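You operate a simulated robot arm through the tools that you are given. There is no shell and no other tool. Be economical: measure what you need, move in short steps, check, and stop when the job is done.

The job below is to be done with a simulated robot arm. You get a single attempt, and the scene is never put back.

## Task
Give the wettest of the red-, blue- and yellow-grip trays one run in the end bay.
Fine: go by the In figure on the tags; yellow seat on the teal-edged shelf; blue-handled door shut before the green run key, and left shut; one run only. Where these are worked on the way, their far stop is far enough and under half their travel is too little: blue-handled door.

Only the result counts: the job must be done as asked and must still hold three seconds after the hand-in. Knocking over, shifting, dropping, spilling or breaking anything else fails it.

## Robot
A 6-joint arm with a two-finger parallel gripper on a trunk, on a base that drives. Base frame: it is fixed to the floor where the robot stands at the start and does not move with it; the origin is under the middle of the robot, x ahead of it, y to its left, z up. Lengths are in cm, angles in degrees, forces in N, time in s.
With the tool pointing down near the work surface it reaches from about 20 to 84 cm from the robot's upright axis, wherever it stands. Its first joint turns from -166.0 to 166.0 degrees. Places, roughly: bay control box [40, 30, 140]; blue-grip tray, red-grip tray, yellow-grip tray [25, 125, 75]; blue-handled door [60, -50, 120]; yellow seat on the teal-edged shelf [80, -30, 100]. Payload 3.91 kg.
Tool frame: the origin (TCP) lies between the finger pads and is the grasp point; the fingertips stand 3 cm ahead of it; z points along the fingers, y is the line along which they close. The gripper opens to 11 cm. The fingers are 2 cm wide and 1 cm thick; the gripper's body (4.8 by 11.2 cm) begins 5.5 cm behind the TCP.
Orientation is that of the tool frame in the base frame, as a unit quaternion [x, y, z, w]. With the fingers straight down and closing along the base's y, the tool's x points along the base's -x, its y along +y and its z along -z.

## Interface
- The arm moves only by the tool apply_moves. Its argument "steps" is a list of rows, each a list of 7 numbers: the shift along the base's x, y, z in cm, then the turn, a rotation vector about the base's x, y, z in degrees, then the opening in per cent of the stroke, from 0 (shut) to 100 (fully open). In form: [[x, y, z, wx, wy, wz, grip], ...]. A call has 1 to 8 rows; each row is the pose to reach, as a shift and turn from the pose commanded when the call began. A row lasts 0.2 s, in which the tool goes at most 5 cm and 8.6 degrees; a call with a longer step from one row to the next is refused whole, and so is a gripper value outside its range. Where a pose cannot be reached the arm comes as near as it can. A force on the tool above 90 N (or 10 N above the force at the start of the call, whichever is more), or a blocked arm, ends the call early, and 0.2 s more pass. The fingers move at their own pace (about 10.8 cm/s each) and stop on an object; they squeeze with about 31 N. The grip force told is the motor's: it shows also when the fingers shut on nothing. Time passes only in rows, and 0.2 s behind the last, so rows that repeat a pose let the fingers close. It gives the time, the measured TCP pose, the force on the tool (base axes), the opening and the grip force at its end, in the units of the frame above (readings bear some noise), with the torque about the TCP (base axes, N m) and any sound that the robot's microphone picked up, and new pictures: "pictures" is both (left out), scene, wrist or none.
- Cameras (640 x 400 px; columns grow to the right, rows downward): "scene" is now at [-8.36, -2.01, 153.4]; the picture's right is [-0.22, -0.97, 0.00], its down [-0.60, 0.14, -0.79] and it looks along [0.77, -0.18, -0.62] (base axes); focal length 214 px, centre (320, 200). "wrist" rides on the gripper at [7.7, 0.7, -11.4] in the tool frame; the picture's right is [-0.09, 1.00, 0.00], its down [-0.80, -0.07, -0.59] and it looks along [-0.59, -0.05, 0.80] (tool axes); focal length 270 px, centre (320, 200). There is no depth. A picture from a camera that has moved, and an enlarged one, comes with that camera's place and axes in the base frame and with its lens.
- move_column(by): slides the trunk up (or, below 0, down) by that many cm; the arm and the scene camera ride with it, the base frame stays. It gives what a move gives, with no picture.
- steer(legs): drives the robot by 1 to 6 legs, each [ahead, left, turn to the left] in cm, cm and degrees, along the robot's own axes; the way and the turn of a leg run together, so that a leg with both is an arc; at most 150 cm and 180 degrees a leg. The arm and the cameras ride along, it lands a little off, and it stops where it bumps. It gives what a move gives, and a new picture of the scene camera.
- aim_head(pan, tilt): turns the head with the scene camera to pan (to the left, within 86 degrees either way) and tilt (down, from -29 to 69), counted from straight ahead of the robot. It gives what a move gives, and a new picture of the scene camera.
- inspect(camera, box): a new picture of the part [left, top, right, bottom] of that camera's present view, enlarged. It takes no simulated time.
- job_done(): hands the job in; it is judged then, once.

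Go step by step. Nothing tells you exact positions but the pictures and the camera data: compare them with the known pose of the tool, close in by small moves and look again before you grip or let go. The budget is 120 turns and 260 pictures, counting those below and the enlarged ones. Unless the task says otherwise, let go and move clear before handing in, and close with one line.

The tools are called after ">>>" as name(argument=value, ...) on one line, values as JSON. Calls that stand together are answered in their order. apply_moves: Moves the arm, as the interface text tells. Its arguments: {"type":"object","properties":{"steps":{"type":"array"},"pictures":{"type":"string","enum":["both","scene","wrist","none"]}},"required":["steps"]} The other tools are called the same way: move_column (by) slides the trunk up or down; steer (legs) drives the base; aim_head (pan, tilt) turns the head that bears the scene camera; inspect (camera, box) takes an enlarged picture of a part of a camera's view; job_done () hands the job in.

At the start:

```text
clock: 0.0
ee_pos: [31.55, 30.27, 99.96]
tool_rot: [0.0, 1.0, 0.001, -0.001]
contact_force: [0.5, -0.5, 0.6]
ft_torque: [-0.01, -0.02, -0.01]
finger_gap: 11.01
finger_force: 0.1
trunk travel left (down, up): [-47.5, 6.5]
robot x, y, heading: [-0.04, -0.14, 0.1]
head pan, tilt: [-12.8, 38.0]
```

scene: 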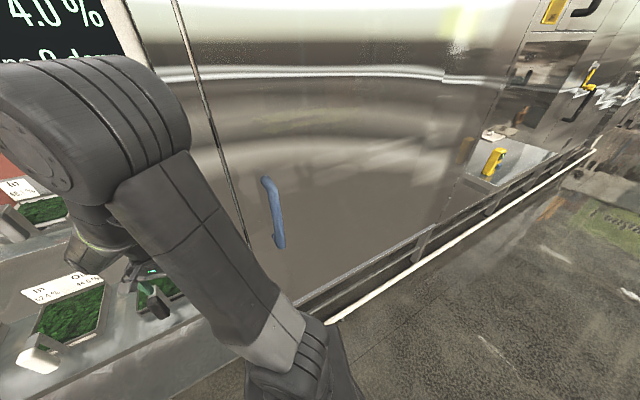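
wrist: 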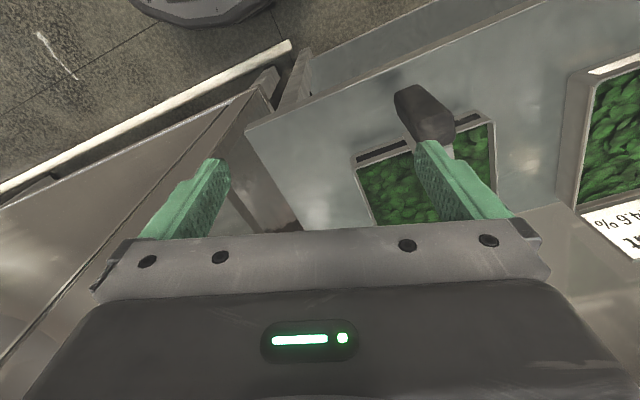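

I see a large steel machine ahead with a blue door handle, trays with green leaves to the left and a screen. I'll look around with the head first.

>>> aim_head(pan=50, tilt=25)

>>> aim_head(pan=85, tilt=35)

>>> aim_head(pan=-45, tilt=25)

>>> aim_head(pan=10, tilt=0)

```text
clock: 1.3
ee_pos: [31.67, 30.43, 100.03]
tool_rot: [0.0, 1.0, 0.0, -0.001]
contact_force: [0.4, -1.0, -0.3]
ft_torque: [0.03, 0.0, 0.02]
finger_gap: 10.99
finger_force: 0.1
trunk travel left (down, up): [-47.5, 6.5]
robot x, y, heading: [-0.12, 0.04, 0.2]
head pan, tilt: [50.0, 25.0]
camera scene: at [-10.85, 6.96, 155.44], right [0.77, -0.64, 0.0], down [-0.27, -0.32, -0.91], along [0.58, 0.69, -0.42], focal length 214 px, centre (320, 200)
```

scene: 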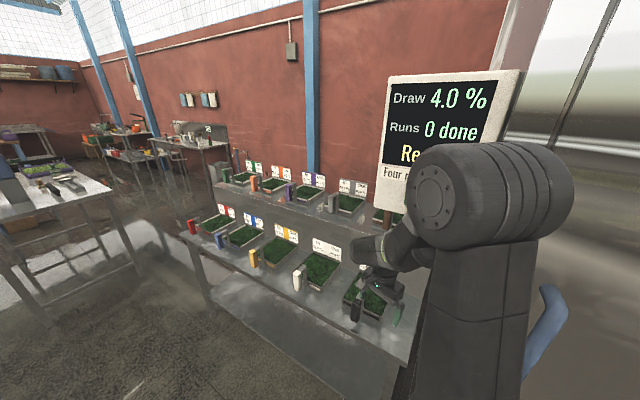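

```text
clock: 2.3
ee_pos: [31.57, 30.37, 100.11]
tool_rot: [0.0, 1.0, 0.0, 0.001]
contact_force: [-0.5, -0.2, -0.1]
ft_torque: [0.01, 0.01, -0.04]
finger_gap: 11.02
finger_force: 0.0
trunk travel left (down, up): [-47.5, 6.5]
robot x, y, heading: [-0.22, 0.22, -0.1]
head pan, tilt: [85.0, 35.0]
camera scene: at [-16.0, 8.68, 153.86], right [1.0, -0.09, 0.0], down [-0.05, -0.57, -0.82], along [0.07, 0.82, -0.57], focal length 214 px, centre (320, 200)
```

scene: 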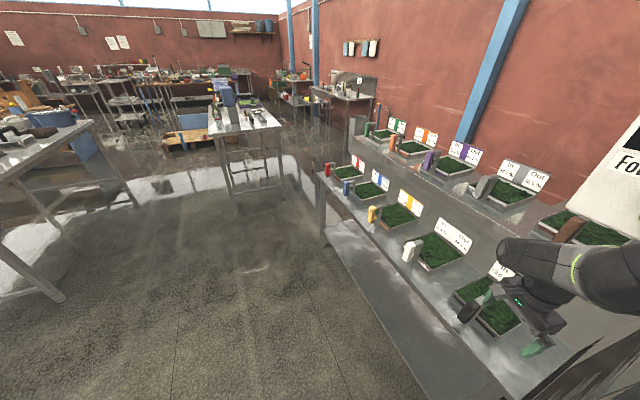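

```text
clock: 4.5
ee_pos: [31.58, 30.39, 99.93]
tool_rot: [0.0, 1.0, -0.001, 0.0]
contact_force: [0.0, 0.3, 0.1]
ft_torque: [-0.02, 0.02, -0.02]
finger_gap: 11.04
finger_force: 0.0
trunk travel left (down, up): [-47.5, 6.5]
robot x, y, heading: [-0.03, 0.23, -0.1]
head pan, tilt: [-45.0, 25.0]
camera scene: at [-10.26, -6.6, 155.44], right [-0.71, -0.71, 0.0], down [-0.3, 0.3, -0.91], along [0.64, -0.64, -0.42], focal length 214 px, centre (320, 200)
```

scene: 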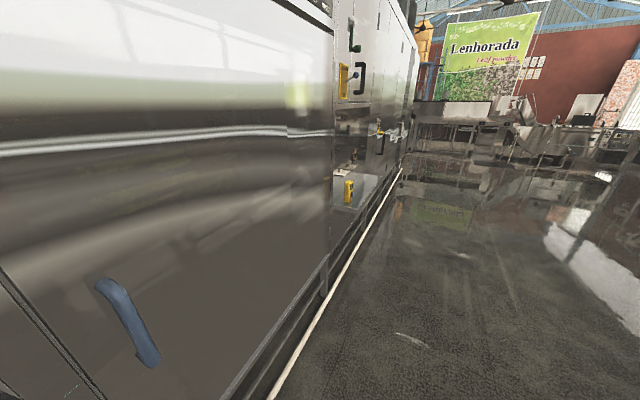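

```text
clock: 5.7
ee_pos: [31.44, 30.44, 99.89]
tool_rot: [0.0, 1.0, 0.0, 0.0]
contact_force: [0.6, 0.4, 0.3]
ft_torque: [0.0, 0.01, -0.03]
finger_gap: 10.99
finger_force: 0.0
trunk travel left (down, up): [-47.5, 6.5]
robot x, y, heading: [0.11, 0.12, -0.3]
head pan, tilt: [10.0, 0.0]
camera scene: at [-7.91, 1.47, 159.47], right [0.17, -0.98, 0.0], down [0.0, 0.0, -1.0], along [0.98, 0.17, 0.0], focal length 214 px, centre (320, 200)
```

scene: 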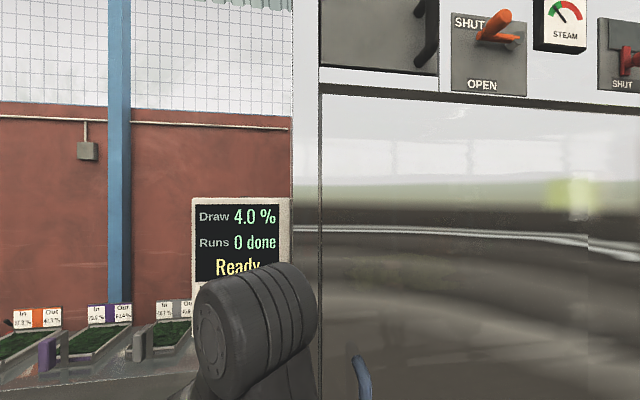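

The trays sit in two tiers to the left, the display hangs by the machine, with levers above. I'll zoom in to the tags and the sign.

>>> aim_head(pan=60, tilt=25)

>>> inspect(camera="scene", box=[160, 180, 320, 280])

>>> inspect(camera="scene", box=[400, 50, 600, 250])

```text
clock: 6.9
ee_pos: [31.65, 30.29, 100.08]
tool_rot: [0.0, 1.0, 0.0, 0.0]
contact_force: [-0.1, 0.6, 0.3]
ft_torque: [0.03, -0.04, 0.0]
finger_gap: 11.0
finger_force: 0.1
trunk travel left (down, up): [-47.5, 6.5]
robot x, y, heading: [0.29, 0.34, -0.0]
head pan, tilt: [60.0, 25.0]
camera scene: at [-12.16, 7.89, 155.44], right [0.87, -0.5, 0.0], down [-0.21, -0.37, -0.91], along [0.45, 0.78, -0.42], focal length 214 px, centre (320, 200)
```

scene: 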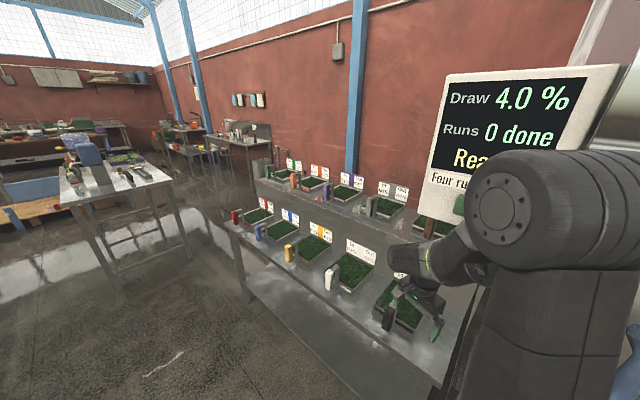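

```text
4.00 times, centred on (240, 230) of scene
camera zoom: at [-12.16, 7.89, 155.44], right [0.87, -0.5, 0.0], down [-0.21, -0.37, -0.91], along [0.45, 0.78, -0.42], focal length 858 px, centre (640, 80)
```

zoom: 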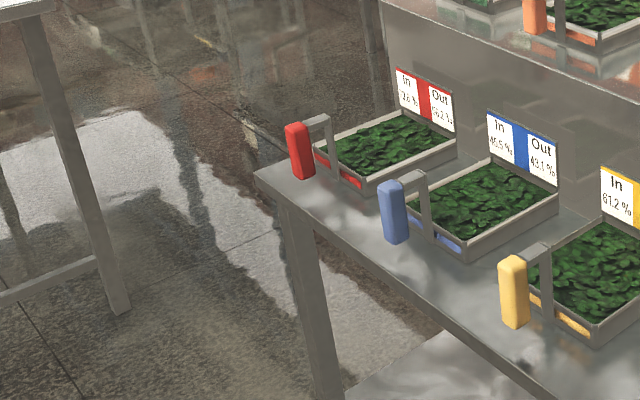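

```text
2.00 times, centred on (500, 150) of scene
camera zoom: at [-12.16, 7.89, 155.44], right [0.87, -0.5, 0.0], down [-0.21, -0.37, -0.91], along [0.45, 0.78, -0.42], focal length 429 px, centre (-40, 300)
```

zoom: 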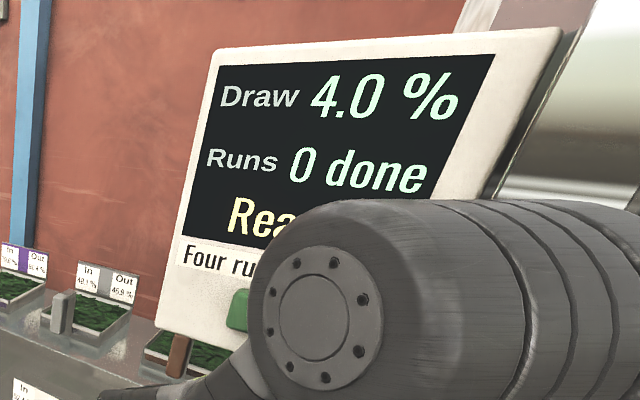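

Red's tag is hard to read. I'll back away to see the machine as a whole and then drive to the trays.

>>> steer(legs=[[-70, 0, 0]])

>>> aim_head(pan=0, tilt=10)

>>> aim_head(pan=-35, tilt=15)

```text
clock: 10.7
ee_pos: [-38.19, 30.2, 99.99]
tool_rot: [0.0, 1.0, 0.0, 0.0]
contact_force: [0.5, 0.3, 0.1]
ft_torque: [0.04, 0.0, -0.02]
finger_gap: 10.98
finger_force: 0.1
trunk travel left (down, up): [-47.5, 6.5]
robot x, y, heading: [-69.91, -0.14, -0.0]
head pan, tilt: [60.0, 25.0]
camera scene: at [-82.01, 7.82, 155.43], right [0.87, -0.5, 0.0], down [-0.21, -0.37, -0.91], along [0.45, 0.79, -0.42], focal length 214 px, centre (320, 200)
```

scene: 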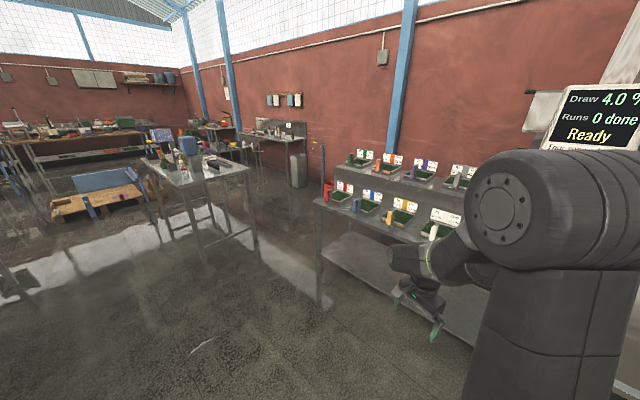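

```text
clock: 12.0
ee_pos: [-38.23, 30.29, 100.06]
tool_rot: [-0.001, 1.0, 0.0, 0.0]
contact_force: [0.4, -0.2, 0.2]
ft_torque: [0.01, 0.01, 0.0]
finger_gap: 10.99
finger_force: 0.0
trunk travel left (down, up): [-47.5, 6.5]
robot x, y, heading: [-69.51, -0.06, 0.2]
head pan, tilt: [0.0, 10.0]
camera scene: at [-77.27, -0.14, 157.87], right [0.0, -1.0, 0.0], down [-0.17, 0.0, -0.98], along [0.98, 0.0, -0.17], focal length 214 px, centre (320, 200)
```

scene: 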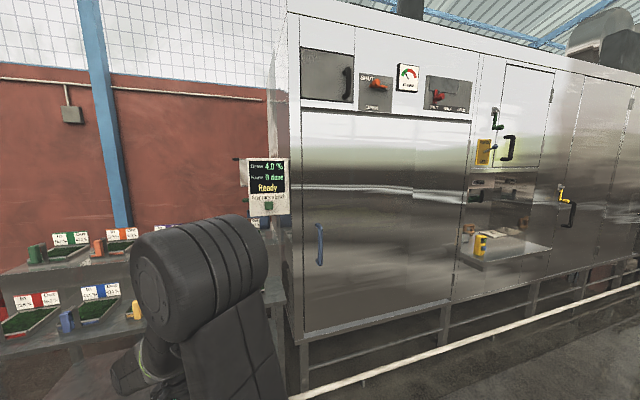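

```text
clock: 13.0
ee_pos: [-38.28, 30.35, 100.06]
tool_rot: [0.0, 1.0, 0.001, 0.0]
contact_force: [1.0, -0.6, 1.1]
ft_torque: [0.01, -0.03, -0.03]
finger_gap: 10.98
finger_force: 0.2
trunk travel left (down, up): [-47.5, 6.5]
robot x, y, heading: [-69.8, -0.63, 0.1]
head pan, tilt: [-35.0, 15.0]
camera scene: at [-78.91, -5.5, 157.06], right [-0.57, -0.82, 0.0], down [-0.21, 0.15, -0.97], along [0.79, -0.55, -0.26], focal length 214 px, centre (320, 200)
```

scene: 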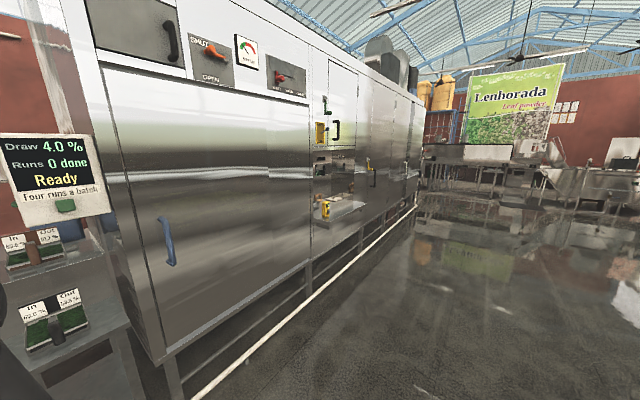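

The machine front and bench look turned by about 16° to my frame; the blue handle is around (45, 1, 109), hinge likely on the right side. I'll drive to the trays to read the tags.

>>> steer(legs=[[0, 90, 16]])

>>> aim_head(pan=10, tilt=30)

```text
clock: 17.8
ee_pos: [-61.02, 127.17, 99.9]
tool_rot: [-0.142, 0.99, 0.001, 0.0]
contact_force: [-0.3, 1.4, 0.3]
ft_torque: [0.03, 0.03, 0.01]
finger_gap: 10.98
finger_force: 0.0
trunk travel left (down, up): [-47.5, 6.5]
robot x, y, heading: [-82.5, 89.19, 16.5]
head pan, tilt: [-35.0, 15.0]
camera scene: at [-89.97, 81.39, 157.06], right [-0.32, -0.95, 0.0], down [-0.25, 0.08, -0.97], along [0.92, -0.31, -0.26], focal length 214 px, centre (320, 200)
```

scene: 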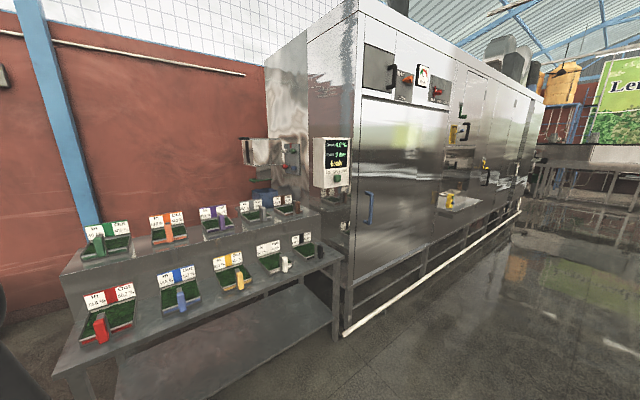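

```text
clock: 18.9
ee_pos: [-60.94, 127.31, 100.09]
tool_rot: [-0.143, 0.99, 0.0, 0.0]
contact_force: [-0.4, -0.2, 0.6]
ft_torque: [-0.01, 0.0, 0.01]
finger_gap: 11.0
finger_force: 0.0
trunk travel left (down, up): [-47.5, 6.5]
robot x, y, heading: [-83.37, 89.44, 16.5]
head pan, tilt: [10.0, 30.0]
camera scene: at [-90.72, 88.36, 154.64], right [0.44, -0.9, 0.0], down [-0.45, -0.22, -0.87], along [0.78, 0.38, -0.5], focal length 214 px, centre (320, 200)
```

scene: 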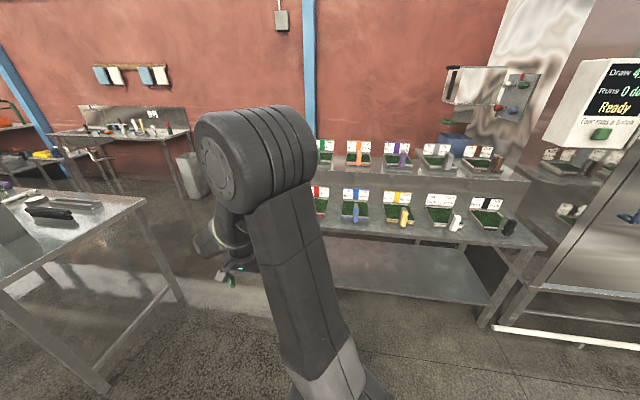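

>>> inspect(camera="scene", box=[305, 175, 425, 240])

>>> inspect(camera="scene", box=[540, 55, 640, 160])

```text
5.33 times, centred on (365, 208) of scene
camera zoom: at [-90.72, 88.36, 154.64], right [0.44, -0.9, 0.0], down [-0.45, -0.22, -0.87], along [0.78, 0.38, -0.5], focal length 1144 px, centre (80, 160)
```

zoom: 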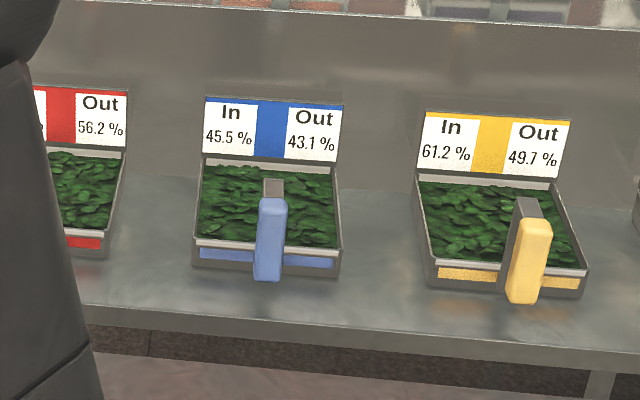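

```text
3.81 times, centred on (590, 108) of scene
camera zoom: at [-90.72, 88.36, 154.64], right [0.44, -0.9, 0.0], down [-0.45, -0.22, -0.87], along [0.78, 0.38, -0.5], focal length 817 px, centre (-709, 552)
```

zoom: 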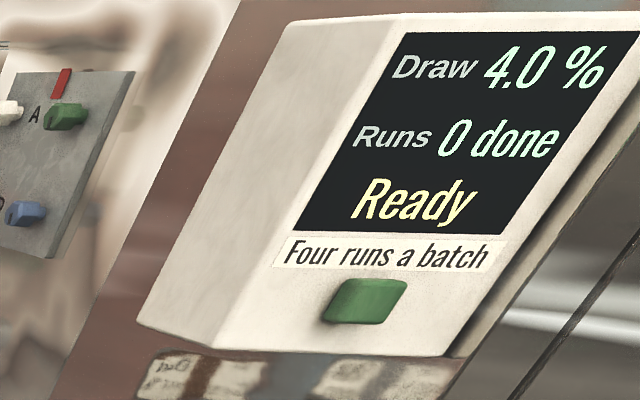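

Blue is 45.5 %, yellow 61.2 %; red is hidden by the arm. Turning the head right to get the head offset and see it.

>>> aim_head(pan=-35, tilt=20)

>>> inspect(camera="scene", box=[70, 255, 270, 365])

```text
clock: 20.0
ee_pos: [-60.89, 127.26, 99.99]
tool_rot: [-0.143, 0.99, -0.001, 0.0]
contact_force: [-1.1, 0.5, 0.3]
ft_torque: [-0.01, -0.01, -0.02]
finger_gap: 10.96
finger_force: 0.1
trunk travel left (down, up): [-47.5, 6.5]
robot x, y, heading: [-82.63, 88.93, 16.2]
head pan, tilt: [-35.0, 20.0]
camera scene: at [-89.99, 81.38, 156.24], right [-0.32, -0.95, 0.0], down [-0.32, 0.11, -0.94], along [0.89, -0.3, -0.34], focal length 214 px, centre (320, 200)
```

scene: 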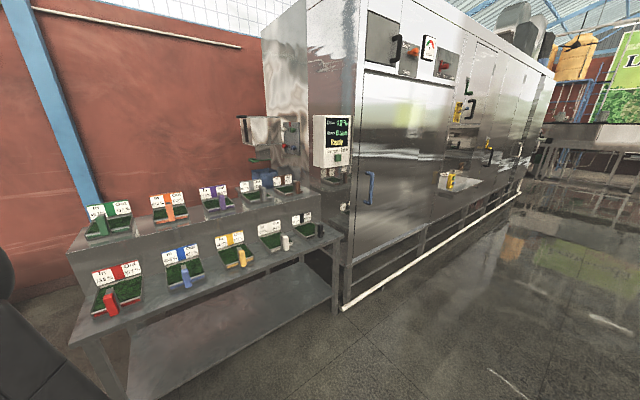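

```text
3.20 times, centred on (170, 310) of scene
camera zoom: at [-89.99, 81.38, 156.24], right [-0.32, -0.95, 0.0], down [-0.32, 0.11, -0.94], along [0.89, -0.3, -0.34], focal length 686 px, centre (800, -152)
```

zoom: 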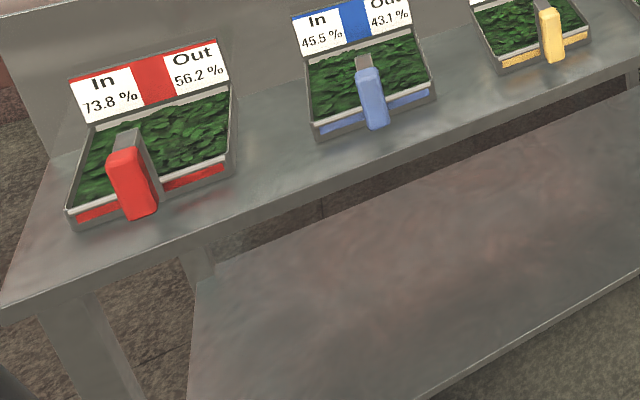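

>>> inspect(camera="scene", box=[88, 262, 148, 300])

>>> inspect(camera="scene", box=[300, 0, 480, 220])

```text
10.53 times, centred on (118, 281) of scene
camera zoom: at [-89.99, 81.38, 156.24], right [-0.32, -0.95, 0.0], down [-0.32, 0.11, -0.94], along [0.89, -0.3, -0.34], focal length 2258 px, centre (2446, -653)
```

zoom: 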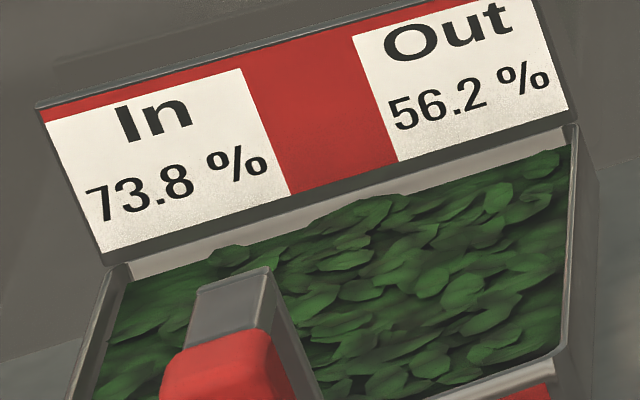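

```text
1.82 times, centred on (390, 110) of scene
camera zoom: at [-89.99, 81.38, 156.24], right [-0.32, -0.95, 0.0], down [-0.32, 0.11, -0.94], along [0.89, -0.3, -0.34], focal length 390 px, centre (193, 364)
```

zoom: 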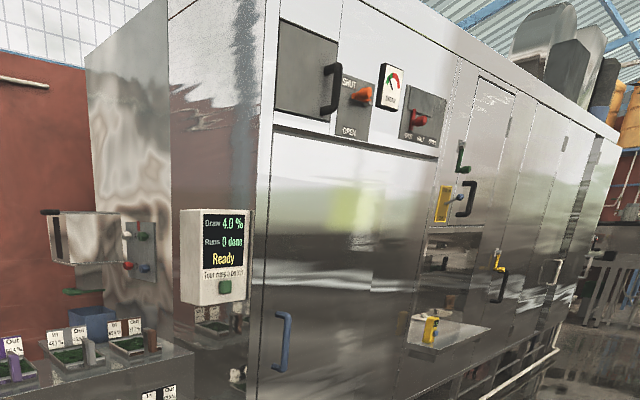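

Red at 73.8 % In is the wettest. Next I go to stand squarely in front of the blue door handle (around (45, 1, 109)) to open the door first.

>>> steer(legs=[[0, -120, 0], [22, 0, 0]])

>>> aim_head(pan=0, tilt=30)

>>> aim_head(pan=-35, tilt=20)

```text
clock: 27.4
ee_pos: [-5.64, 16.71, 99.97]
tool_rot: [-0.137, 0.991, 0.0, 0.0]
contact_force: [0.5, -0.1, 0.6]
ft_torque: [-0.03, -0.02, -0.02]
finger_gap: 11.02
finger_force: 0.1
trunk travel left (down, up): [-47.5, 6.5]
robot x, y, heading: [-27.76, -21.13, 15.9]
head pan, tilt: [-35.0, 20.0]
camera scene: at [-35.05, -28.93, 156.25], right [-0.33, -0.94, 0.0], down [-0.32, 0.11, -0.94], along [0.89, -0.31, -0.34], focal length 214 px, centre (320, 200)
```

scene: 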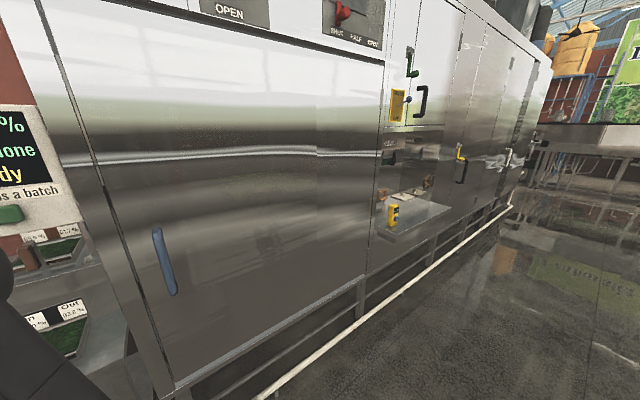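

```text
clock: 28.4
ee_pos: [-5.77, 16.74, 100.1]
tool_rot: [-0.138, 0.99, 0.0, -0.001]
contact_force: [0.2, -0.5, -0.1]
ft_torque: [0.01, -0.01, 0.0]
finger_gap: 11.01
finger_force: 0.0
trunk travel left (down, up): [-47.5, 6.5]
robot x, y, heading: [-27.66, -20.76, 15.9]
head pan, tilt: [0.0, 30.0]
camera scene: at [-35.22, -23.43, 154.64], right [0.27, -0.96, 0.0], down [-0.48, -0.14, -0.87], along [0.83, 0.24, -0.5], focal length 214 px, centre (320, 200)
```

scene: 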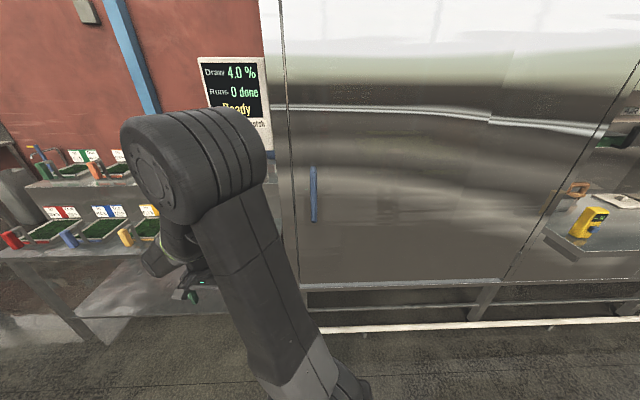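

```text
clock: 29.5
ee_pos: [-5.6, 16.67, 99.98]
tool_rot: [-0.139, 0.99, 0.0, -0.001]
contact_force: [-0.3, 1.6, 0.1]
ft_torque: [0.0, 0.0, 0.01]
finger_gap: 11.0
finger_force: 0.1
trunk travel left (down, up): [-47.5, 6.5]
robot x, y, heading: [-27.34, -21.22, 16.3]
head pan, tilt: [-35.0, 20.0]
camera scene: at [-35.12, -28.94, 156.24], right [-0.33, -0.95, 0.0], down [-0.32, 0.11, -0.94], along [0.89, -0.31, -0.34], focal length 214 px, centre (320, 200)
```

scene: 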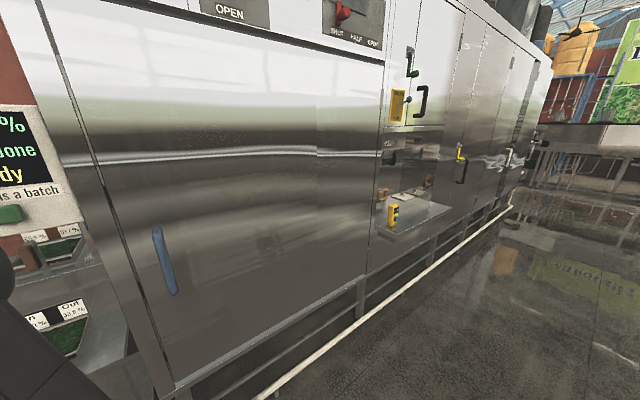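

The handle triangulates to about (45, 2, 109). I'll swing the tool to point horizontally towards the door in two calls, stopping short of the handle.

>>> apply_moves(steps=[[2.75, -1.85, 0.8, 2.3, -7.9, 0, 100], [5.5, -3.7, 1.6, 4.6, -15.8, 0, 100], [8.25, -5.55, 2.4, 6.9, -23.7, 0, 100], [11, -7.4, 3.2, 9.2, -31.6, 0, 100], [13.75, -9.25, 4, 11.5, -39.5, 0, 100], [16.5, -11.1, 4.8, 13.8, -47.4, 0, 100], [19.25, -12.95, 5.6, 16.1, -55.3, 0, 100]], pictures="none")

>>> apply_moves(steps=[[2.75, -1.85, 0.8, 2.2, -7.8, 0, 100], [5.5, -3.7, 1.6, 4.4, -15.6, 0, 100], [8.25, -5.55, 2.4, 6.6, -23.4, 0, 100], [11, -7.4, 3.2, 8.7, -31.2, 0, 100]])

```text
clock: 31.1
ee_pos: [13.6, 3.65, 105.46]
tool_rot: [-0.12, 0.868, 0.069, 0.476]
contact_force: [0.3, -0.1, -0.2]
ft_torque: [0.01, 0.0, -0.01]
finger_gap: 10.99
finger_force: 0.0
trunk travel left (down, up): [-47.5, 6.5]
robot x, y, heading: [-27.96, -21.03, 15.8]
head pan, tilt: [-35.0, 20.0]
```

```text
clock: 32.1
ee_pos: [21.85, 5.01, 110.72]
tool_rot: [-0.088, 0.705, 0.075, 0.7]
contact_force: [-0.5, -0.2, 0.3]
ft_torque: [-0.01, -0.02, 0.02]
finger_gap: 10.99
finger_force: 0.0
out of reach, approached as far as the arm can: row 1, 2, 3, 4
trunk travel left (down, up): [-47.5, 6.5]
robot x, y, heading: [-27.49, -21.22, 15.9]
head pan, tilt: [-35.0, 20.0]
camera scene: at [-34.97, -28.96, 156.25], right [-0.33, -0.94, 0.0], down [-0.32, 0.11, -0.94], along [0.89, -0.31, -0.34], focal length 214 px, centre (320, 200)
camera wrist: at [10.65, 2.93, 102.93], right [-0.23, 0.97, 0.07], down [-0.56, -0.19, 0.81], along [0.8, 0.15, 0.59], focal length 270 px, centre (320, 200)
```

scene: 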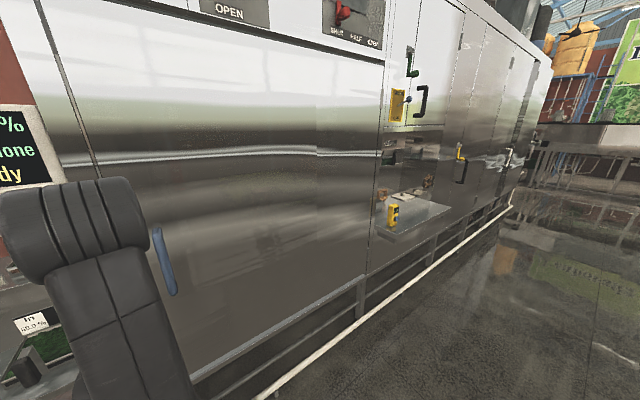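
wrist: 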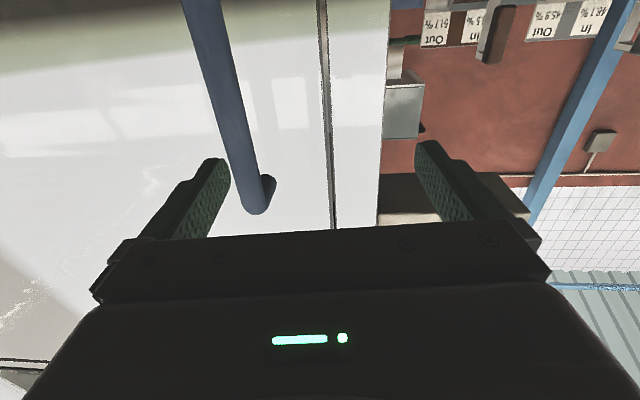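

The arm came near its limit; the handle lies around (44.5, 0.5), spanning z 94–123. I'll pull the tool back slightly to be in reach and then drive closer.

>>> apply_moves(steps=[[-3, -1, -1, 0, 0, 0, 100], [-5, -1.5, -2, 0, 0, 0, 100], [-5, -1.5, -2, 0, 0, 0, 100]], pictures="wrist")

```text
clock: 32.9
ee_pos: [16.65, 4.46, 109.91]
tool_rot: [-0.09, 0.706, 0.07, 0.699]
contact_force: [-0.1, -1.3, 0.1]
ft_torque: [0.0, 0.02, -0.03]
finger_gap: 10.99
finger_force: 0.0
out of reach, approached as far as the arm can: row 1, 2, 3
trunk travel left (down, up): [-47.5, 6.5]
robot x, y, heading: [-27.76, -20.88, 16.0]
head pan, tilt: [-35.0, 20.0]
camera wrist: at [5.42, 2.28, 102.15], right [-0.22, 0.97, 0.06], down [-0.56, -0.18, 0.81], along [0.8, 0.15, 0.58], focal length 270 px, centre (320, 200)
```

wrist: 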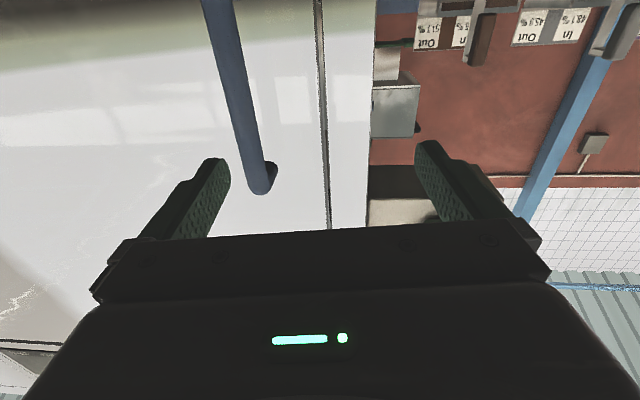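

The tool may actually be too close in (wrist near the axis). I'll try extending forward instead.

>>> apply_moves(steps=[[4.8, 1.4, 0, 0, 0, 0, 100], [9, 2.6, 0, 0, 0, 0, 100], [13, 3.8, 0, 0, 0, 0, 100]], pictures="wrist")

```text
clock: 33.7
ee_pos: [29.8, 8.36, 109.8]
tool_rot: [-0.087, 0.705, 0.074, 0.7]
contact_force: [0.3, 0.4, 0.3]
ft_torque: [0.01, 0.0, -0.02]
finger_gap: 10.98
finger_force: 0.1
trunk travel left (down, up): [-47.5, 6.5]
robot x, y, heading: [-27.78, -21.02, 15.8]
head pan, tilt: [-35.0, 20.0]
camera wrist: at [18.44, 6.29, 102.0], right [-0.23, 0.97, 0.07], down [-0.56, -0.19, 0.81], along [0.8, 0.14, 0.58], focal length 270 px, centre (320, 200)
```

wrist: 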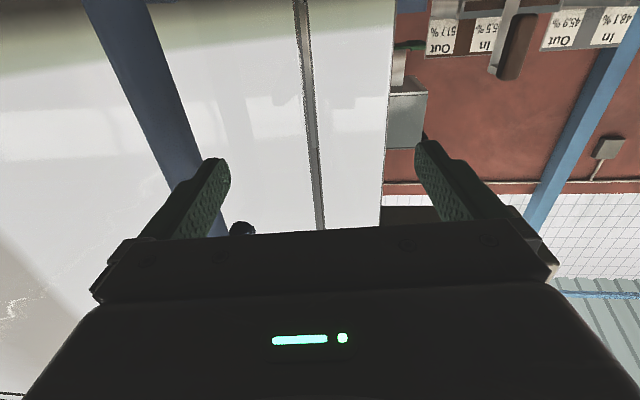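

Now in reach. Re-triangulating with the wrist views gives the handle at about (39.5, 0, 108). I'll shift right about 11 cm to line up.

>>> apply_moves(steps=[[0, -4, 0, 0, 0, 1.5, 100], [0, -8, -1, 0, 0, 3, 100], [0, -11, -1.5, 0, 0, 4, 100], [0, -11, -1.5, 0, 0, 4, 100]])

```text
clock: 34.7
ee_pos: [26.08, 6.99, 109.44]
tool_rot: [-0.085, 0.707, 0.079, 0.697]
contact_force: [0.4, 0.3, 0.3]
ft_torque: [-0.01, -0.02, 0.0]
finger_gap: 10.98
finger_force: 0.1
out of reach, approached as far as the arm can: row 1, 2, 3, 4
trunk travel left (down, up): [-47.5, 6.5]
robot x, y, heading: [-27.93, -21.36, 15.6]
head pan, tilt: [-35.0, 20.0]
camera scene: at [-35.12, -28.96, 156.25], right [-0.33, -0.94, 0.0], down [-0.32, 0.11, -0.94], along [0.89, -0.31, -0.34], focal length 214 px, centre (320, 200)
camera wrist: at [14.64, 4.98, 101.74], right [-0.23, 0.97, 0.08], down [-0.55, -0.2, 0.81], along [0.8, 0.14, 0.58], focal length 270 px, centre (320, 200)
```

scene: 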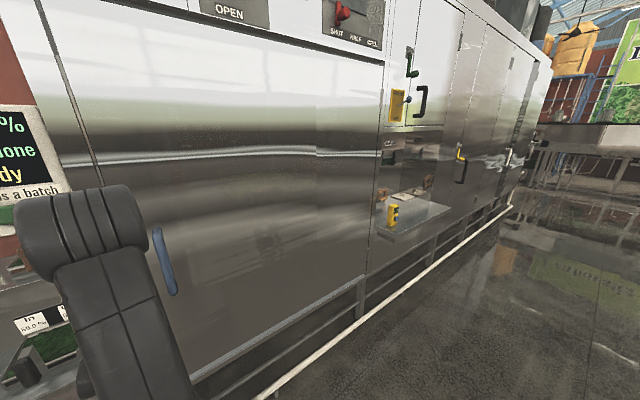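
wrist: 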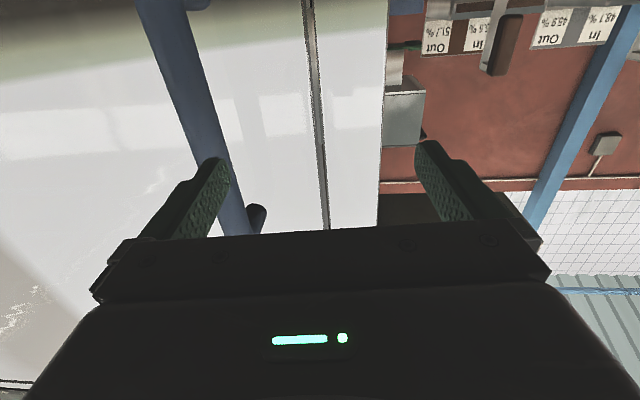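

The arm can't go further right there (too folded), so I'll use the base: right 10.6, back 5, then extend.

>>> steer(legs=[[-5, -10.6, 2]])

>>> apply_moves(steps=[[4, 1.2, 0, 0, 0, 0, 100], [7, 2, -0.5, 0, 0, 2, 100], [7, 2, -1, 0, 0, 2, 100]])

```text
clock: 35.9
ee_pos: [23.28, -2.58, 109.48]
tool_rot: [-0.097, 0.706, 0.091, 0.695]
contact_force: [-0.3, -0.7, 0.4]
ft_torque: [0.01, 0.01, 0.03]
finger_gap: 11.01
finger_force: 0.0
trunk travel left (down, up): [-47.5, 6.5]
robot x, y, heading: [-30.14, -32.68, 18.0]
head pan, tilt: [-35.0, 20.0]
camera scene: at [-36.59, -40.88, 156.24], right [-0.29, -0.96, 0.0], down [-0.33, 0.1, -0.94], along [0.9, -0.28, -0.34], focal length 214 px, centre (320, 200)
```

scene: 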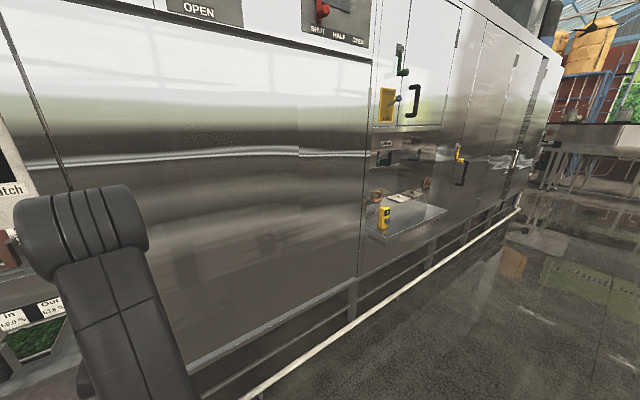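

```text
clock: 36.7
ee_pos: [29.15, 1.17, 108.66]
tool_rot: [-0.103, 0.706, 0.096, 0.694]
contact_force: [-0.2, -0.4, 0.1]
ft_torque: [-0.06, -0.01, 0.02]
finger_gap: 10.98
finger_force: 0.0
out of reach, approached as far as the arm can: row 2, 3
trunk travel left (down, up): [-47.5, 6.5]
robot x, y, heading: [-29.1, -32.91, 17.6]
head pan, tilt: [-35.0, 20.0]
camera scene: at [-36.59, -40.78, 156.25], right [-0.29, -0.96, 0.0], down [-0.33, 0.1, -0.94], along [0.9, -0.28, -0.34], focal length 214 px, centre (320, 200)
camera wrist: at [17.81, -1.48, 101.06], right [-0.28, 0.96, 0.08], down [-0.54, -0.22, 0.81], along [0.8, 0.18, 0.58], focal length 270 px, centre (320, 200)
```

scene: 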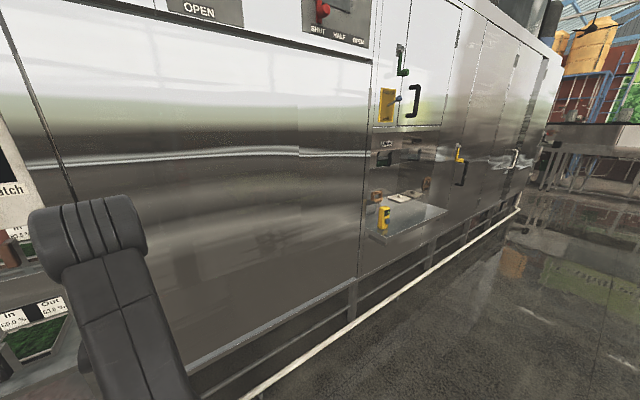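
wrist: 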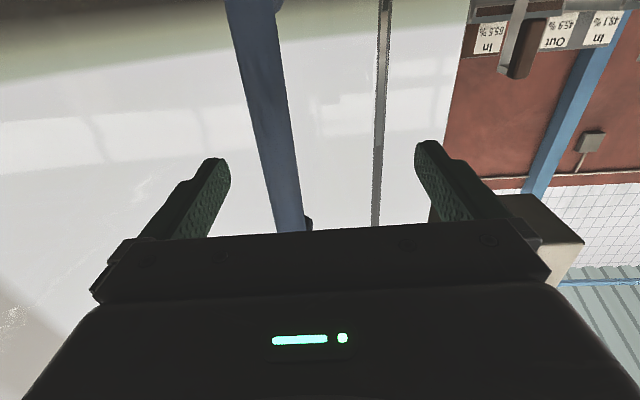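

Handle is about 4 cm right of the finger line and 10 cm ahead. Sidestep with the base, then check.

>>> steer(legs=[[0, -4.2, 0]])

>>> apply_moves(steps=[[2.9, 0.85, -0.5, 0, 0, 0, 100], [4.8, 1.4, -1, 0, 0, 0, 100]], pictures="wrist")

```text
clock: 37.6
ee_pos: [30.25, -2.88, 108.68]
tool_rot: [-0.103, 0.706, 0.097, 0.694]
contact_force: [0.3, -0.3, 0.2]
ft_torque: [0.0, 0.01, 0.04]
finger_gap: 11.01
finger_force: 0.1
trunk travel left (down, up): [-47.5, 6.5]
robot x, y, heading: [-28.28, -36.57, 18.2]
head pan, tilt: [-35.0, 20.0]
camera scene: at [-35.25, -44.87, 156.24], right [-0.29, -0.96, 0.0], down [-0.33, 0.1, -0.94], along [0.9, -0.28, -0.34], focal length 214 px, centre (320, 200)
```

scene: 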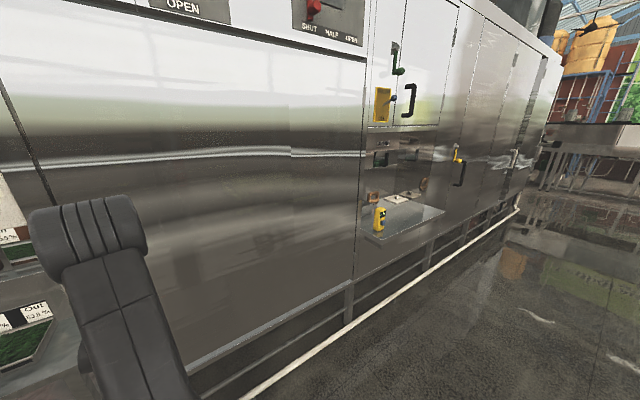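

```text
clock: 38.2
ee_pos: [35.18, -1.51, 107.61]
tool_rot: [-0.101, 0.708, 0.093, 0.693]
contact_force: [0.0, 0.5, -0.5]
ft_torque: [0.05, -0.02, 0.0]
finger_gap: 10.98
finger_force: 0.1
trunk travel left (down, up): [-47.5, 6.5]
robot x, y, heading: [-28.61, -36.74, 18.2]
head pan, tilt: [-35.0, 20.0]
camera wrist: at [23.85, -3.92, 100.08], right [-0.27, 0.96, 0.08], down [-0.54, -0.22, 0.81], along [0.8, 0.18, 0.58], focal length 270 px, centre (320, 200)
```

wrist: 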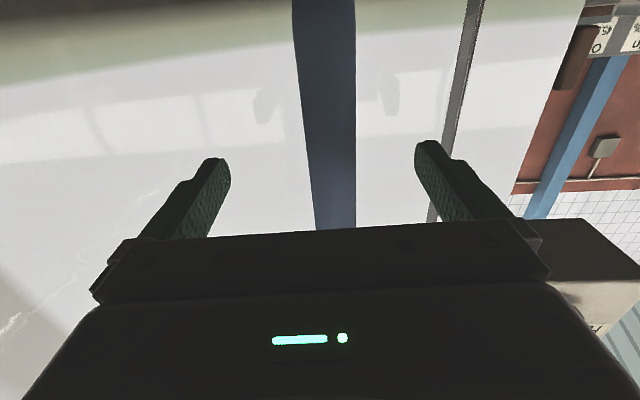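

Handle is nicely between the fingers. Advance 3 cm more and close.

>>> apply_moves(steps=[[2.8, 1.3, 0, 0, 0, 0, 100], [2.8, 1.3, 0, 0, 0, 0, 0], [2.8, 1.3, 0, 0, 0, 0, 0], [2.8, 1.3, 0, 0, 0, 0, 0], [2.8, 1.3, 0, 0, 0, 0, 0]], pictures="wrist")

```text
clock: 39.4
ee_pos: [37.87, 0.1, 107.86]
tool_rot: [-0.103, 0.707, 0.095, 0.693]
contact_force: [-3.0, 10.5, 2.4]
ft_torque: [0.74, 0.38, 0.19]
finger_gap: 2.76
finger_force: 44.3
trunk travel left (down, up): [-47.5, 6.5]
robot x, y, heading: [-28.12, -36.82, 18.1]
head pan, tilt: [-35.0, 20.0]
camera wrist: at [26.59, -2.49, 100.14], right [-0.27, 0.96, 0.08], down [-0.54, -0.22, 0.81], along [0.8, 0.18, 0.58], focal length 270 px, centre (320, 200)
```

wrist: 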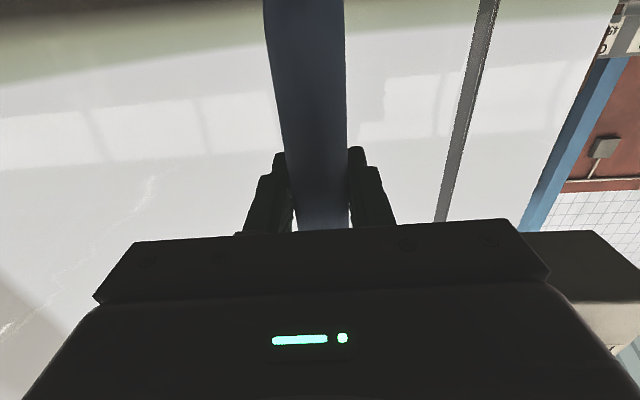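

The handle is gripped. First a small pull with the arm to see whether the door swings freely.

>>> apply_moves(steps=[[-2, -0.6, 0, 0, 0, 0.7, 0], [-4, -1.3, 0, 0, 0, 1.8, 0], [-6, -2, 0, 0, 0, 3, 0]])

```text
clock: 40.2
ee_pos: [31.72, -2.4, 107.68]
tool_rot: [-0.101, 0.707, 0.103, 0.693]
contact_force: [30.8, -69.3, 9.5]
ft_torque: [-0.88, 1.1, 0.5]
finger_gap: 2.76
finger_force: 45.6
out of reach, approached as far as the arm can: row 1, 2, 3
trunk travel left (down, up): [-47.5, 6.5]
robot x, y, heading: [-28.12, -36.72, 17.6]
head pan, tilt: [-35.0, 20.0]
camera scene: at [-34.89, -46.08, 156.22], right [-0.3, -0.95, -0.01], down [-0.33, 0.11, -0.94], along [0.9, -0.28, -0.35], focal length 214 px, centre (320, 200)
camera wrist: at [20.44, -5.02, 100.18], right [-0.28, 0.95, 0.09], down [-0.53, -0.24, 0.81], along [0.8, 0.18, 0.58], focal length 270 px, centre (320, 200)
```

scene: 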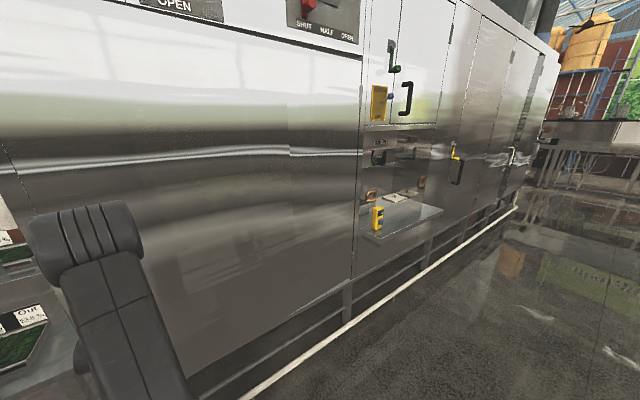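
wrist: 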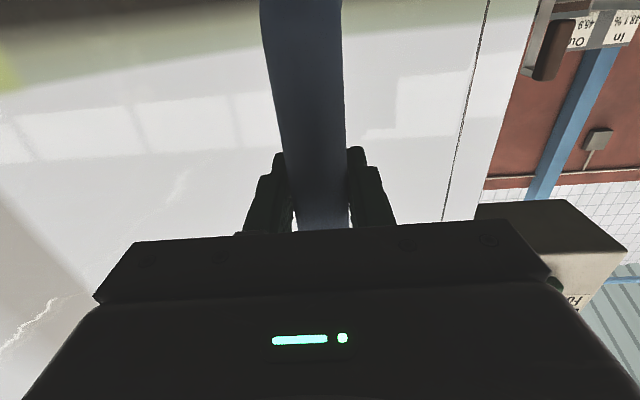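

The door swings (6 cm so far) but the folded arm makes a side load. From here I'll rotate the robot rigidly around the hinge by driving arcs, adding a bit to the right to relieve.

>>> steer(legs=[[-8.4, -8.0, 5]])

```text
clock: 41.4
ee_pos: [22.97, -6.94, 107.8]
tool_rot: [-0.138, 0.7, 0.136, 0.687]
contact_force: [26.2, -45.1, 19.5]
ft_torque: [-0.14, 0.01, 0.45]
finger_gap: 2.75
finger_force: 45.1
trunk travel left (down, up): [-47.5, 6.5]
robot x, y, heading: [-32.92, -47.14, 22.7]
head pan, tilt: [-35.0, 20.0]
camera scene: at [-39.42, -56.62, 156.22], right [-0.21, -0.98, -0.01], down [-0.34, 0.08, -0.94], along [0.92, -0.2, -0.34], focal length 214 px, centre (320, 200)
```

scene: 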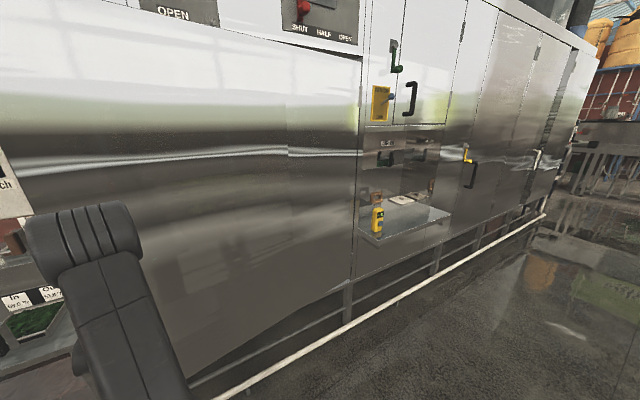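

The handle stays 111 cm from the estimated hinge (76, -104), so the model fits. Next 12° arc.

>>> steer(legs=[[-19.8, -17.0, 12]])

```text
clock: 43.3
ee_pos: [3.78, -20.31, 107.71]
tool_rot: [-0.211, 0.682, 0.206, 0.67]
contact_force: [14.0, -13.3, 16.0]
ft_torque: [-0.41, 0.81, 0.24]
finger_gap: 2.77
finger_force: 44.4
trunk travel left (down, up): [-47.5, 6.5]
robot x, y, heading: [-42.52, -71.51, 34.7]
head pan, tilt: [-35.0, 20.0]
camera scene: at [-46.98, -81.77, 156.24], right [-0.01, -1.0, 0.0], down [-0.34, 0.0, -0.94], along [0.94, -0.01, -0.34], focal length 214 px, centre (320, 200)
```

scene: 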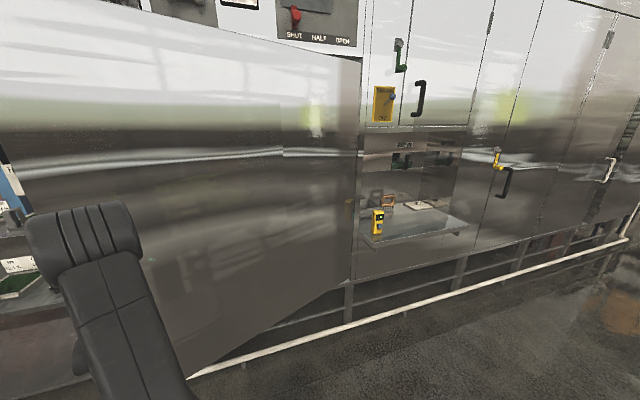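

Forces are low. Continue with 20°.

>>> steer(legs=[[-32.8, -27.8, 20]])

>>> steer(legs=[[-32.8, -27.8, 20]])

```text
clock: 45.9
ee_pos: [-20.1, -49.86, 107.82]
tool_rot: [-0.325, 0.636, 0.318, 0.624]
contact_force: [21.9, -10.2, 10.4]
ft_torque: [-0.63, 0.52, -0.03]
finger_gap: 2.8
finger_force: 45.0
trunk travel left (down, up): [-47.5, 6.5]
robot x, y, heading: [-46.71, -114.11, 54.9]
head pan, tilt: [-35.0, 20.0]
camera scene: at [-47.09, -125.12, 156.24], right [0.33, -0.94, 0.0], down [-0.32, -0.11, -0.94], along [0.89, 0.31, -0.34], focal length 214 px, centre (320, 200)
```

scene: 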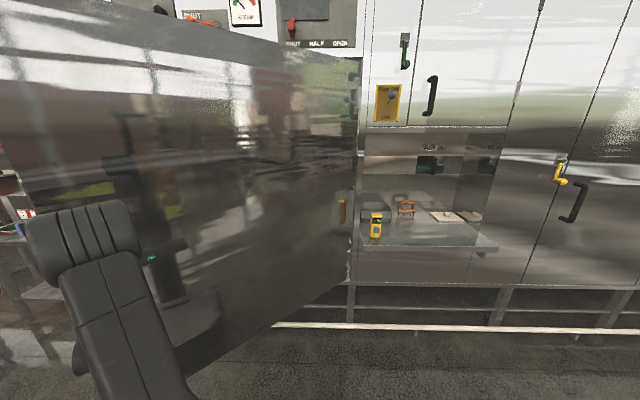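

```text
clock: 48.5
ee_pos: [-32.46, -85.81, 107.73]
tool_rot: [-0.429, 0.57, 0.422, 0.559]
contact_force: [35.6, -4.8, 6.9]
ft_torque: [-0.8, 0.08, 0.21]
finger_gap: 2.77
finger_force: 45.1
trunk travel left (down, up): [-47.5, 6.5]
robot x, y, heading: [-35.36, -154.76, 74.6]
head pan, tilt: [-35.0, 20.0]
camera scene: at [-32.04, -165.74, 156.23], right [0.64, -0.77, 0.0], down [-0.27, -0.22, -0.94], along [0.72, 0.6, -0.34], focal length 214 px, centre (320, 200)
```

scene: 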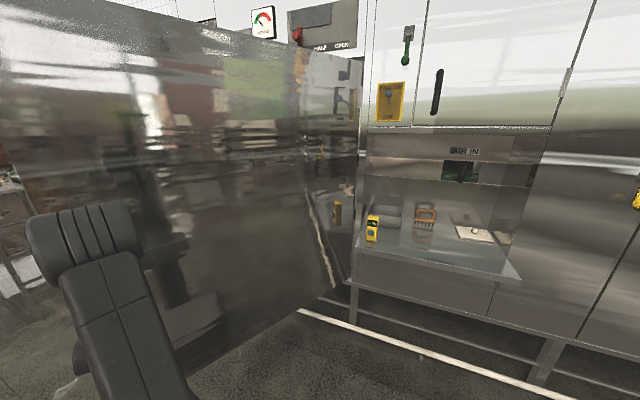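

Door is at about 60°. One more 20° arc for clearance.

>>> steer(legs=[[-32.8, -27.8, 20]])

```text
clock: 51.1
ee_pos: [-32.03, -123.83, 107.68]
tool_rot: [0.522, -0.488, -0.512, -0.477]
contact_force: [34.5, 8.6, 3.7]
ft_torque: [-0.92, -0.26, 0.16]
finger_gap: 2.75
finger_force: 45.2
trunk travel left (down, up): [-47.5, 6.5]
robot x, y, heading: [-11.19, -189.82, 94.9]
head pan, tilt: [-35.0, 20.0]
camera scene: at [-4.02, -198.86, 156.23], right [0.86, -0.5, 0.0], down [-0.18, -0.3, -0.94], along [0.47, 0.81, -0.34], focal length 214 px, centre (320, 200)
```

scene: 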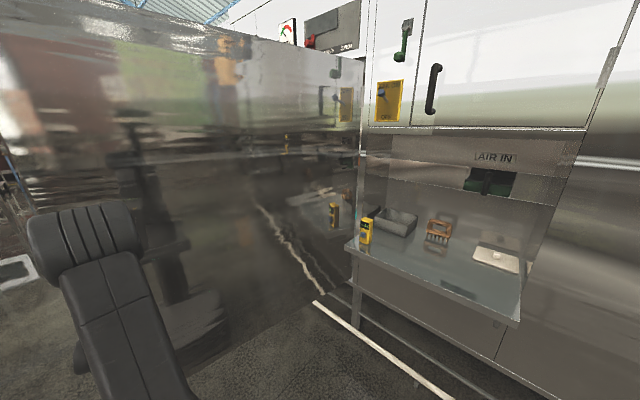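

Door is about 80° open. Release the handle and back away.

>>> apply_moves(steps=[[0, 0, 0, 0, 0, 0, 60], [0, 0, 0, 0, 0, 0, 100], [0, 0, 0, 0, 0, 0, 100], [0, 0, 0, 0, 0, 0, 100]], pictures="wrist")

```text
clock: 52.1
ee_pos: [-32.33, -123.93, 107.78]
tool_rot: [0.523, -0.486, -0.513, -0.478]
contact_force: [0.5, 0.2, -0.1]
ft_torque: [0.0, -0.03, 0.02]
finger_gap: 11.01
finger_force: 0.0
trunk travel left (down, up): [-47.5, 6.5]
robot x, y, heading: [-10.4, -190.55, 95.0]
head pan, tilt: [-35.0, 20.0]
camera wrist: at [-32.2, -135.57, 100.07], right [-0.99, -0.07, 0.09], down [0.11, -0.57, 0.81], along [-0.01, 0.82, 0.58], focal length 270 px, centre (320, 200)
```

wrist: 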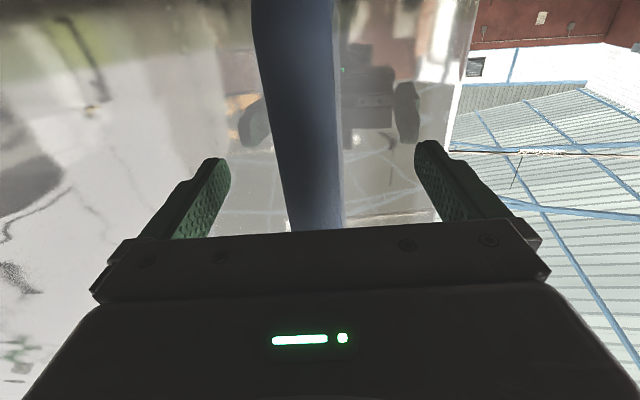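

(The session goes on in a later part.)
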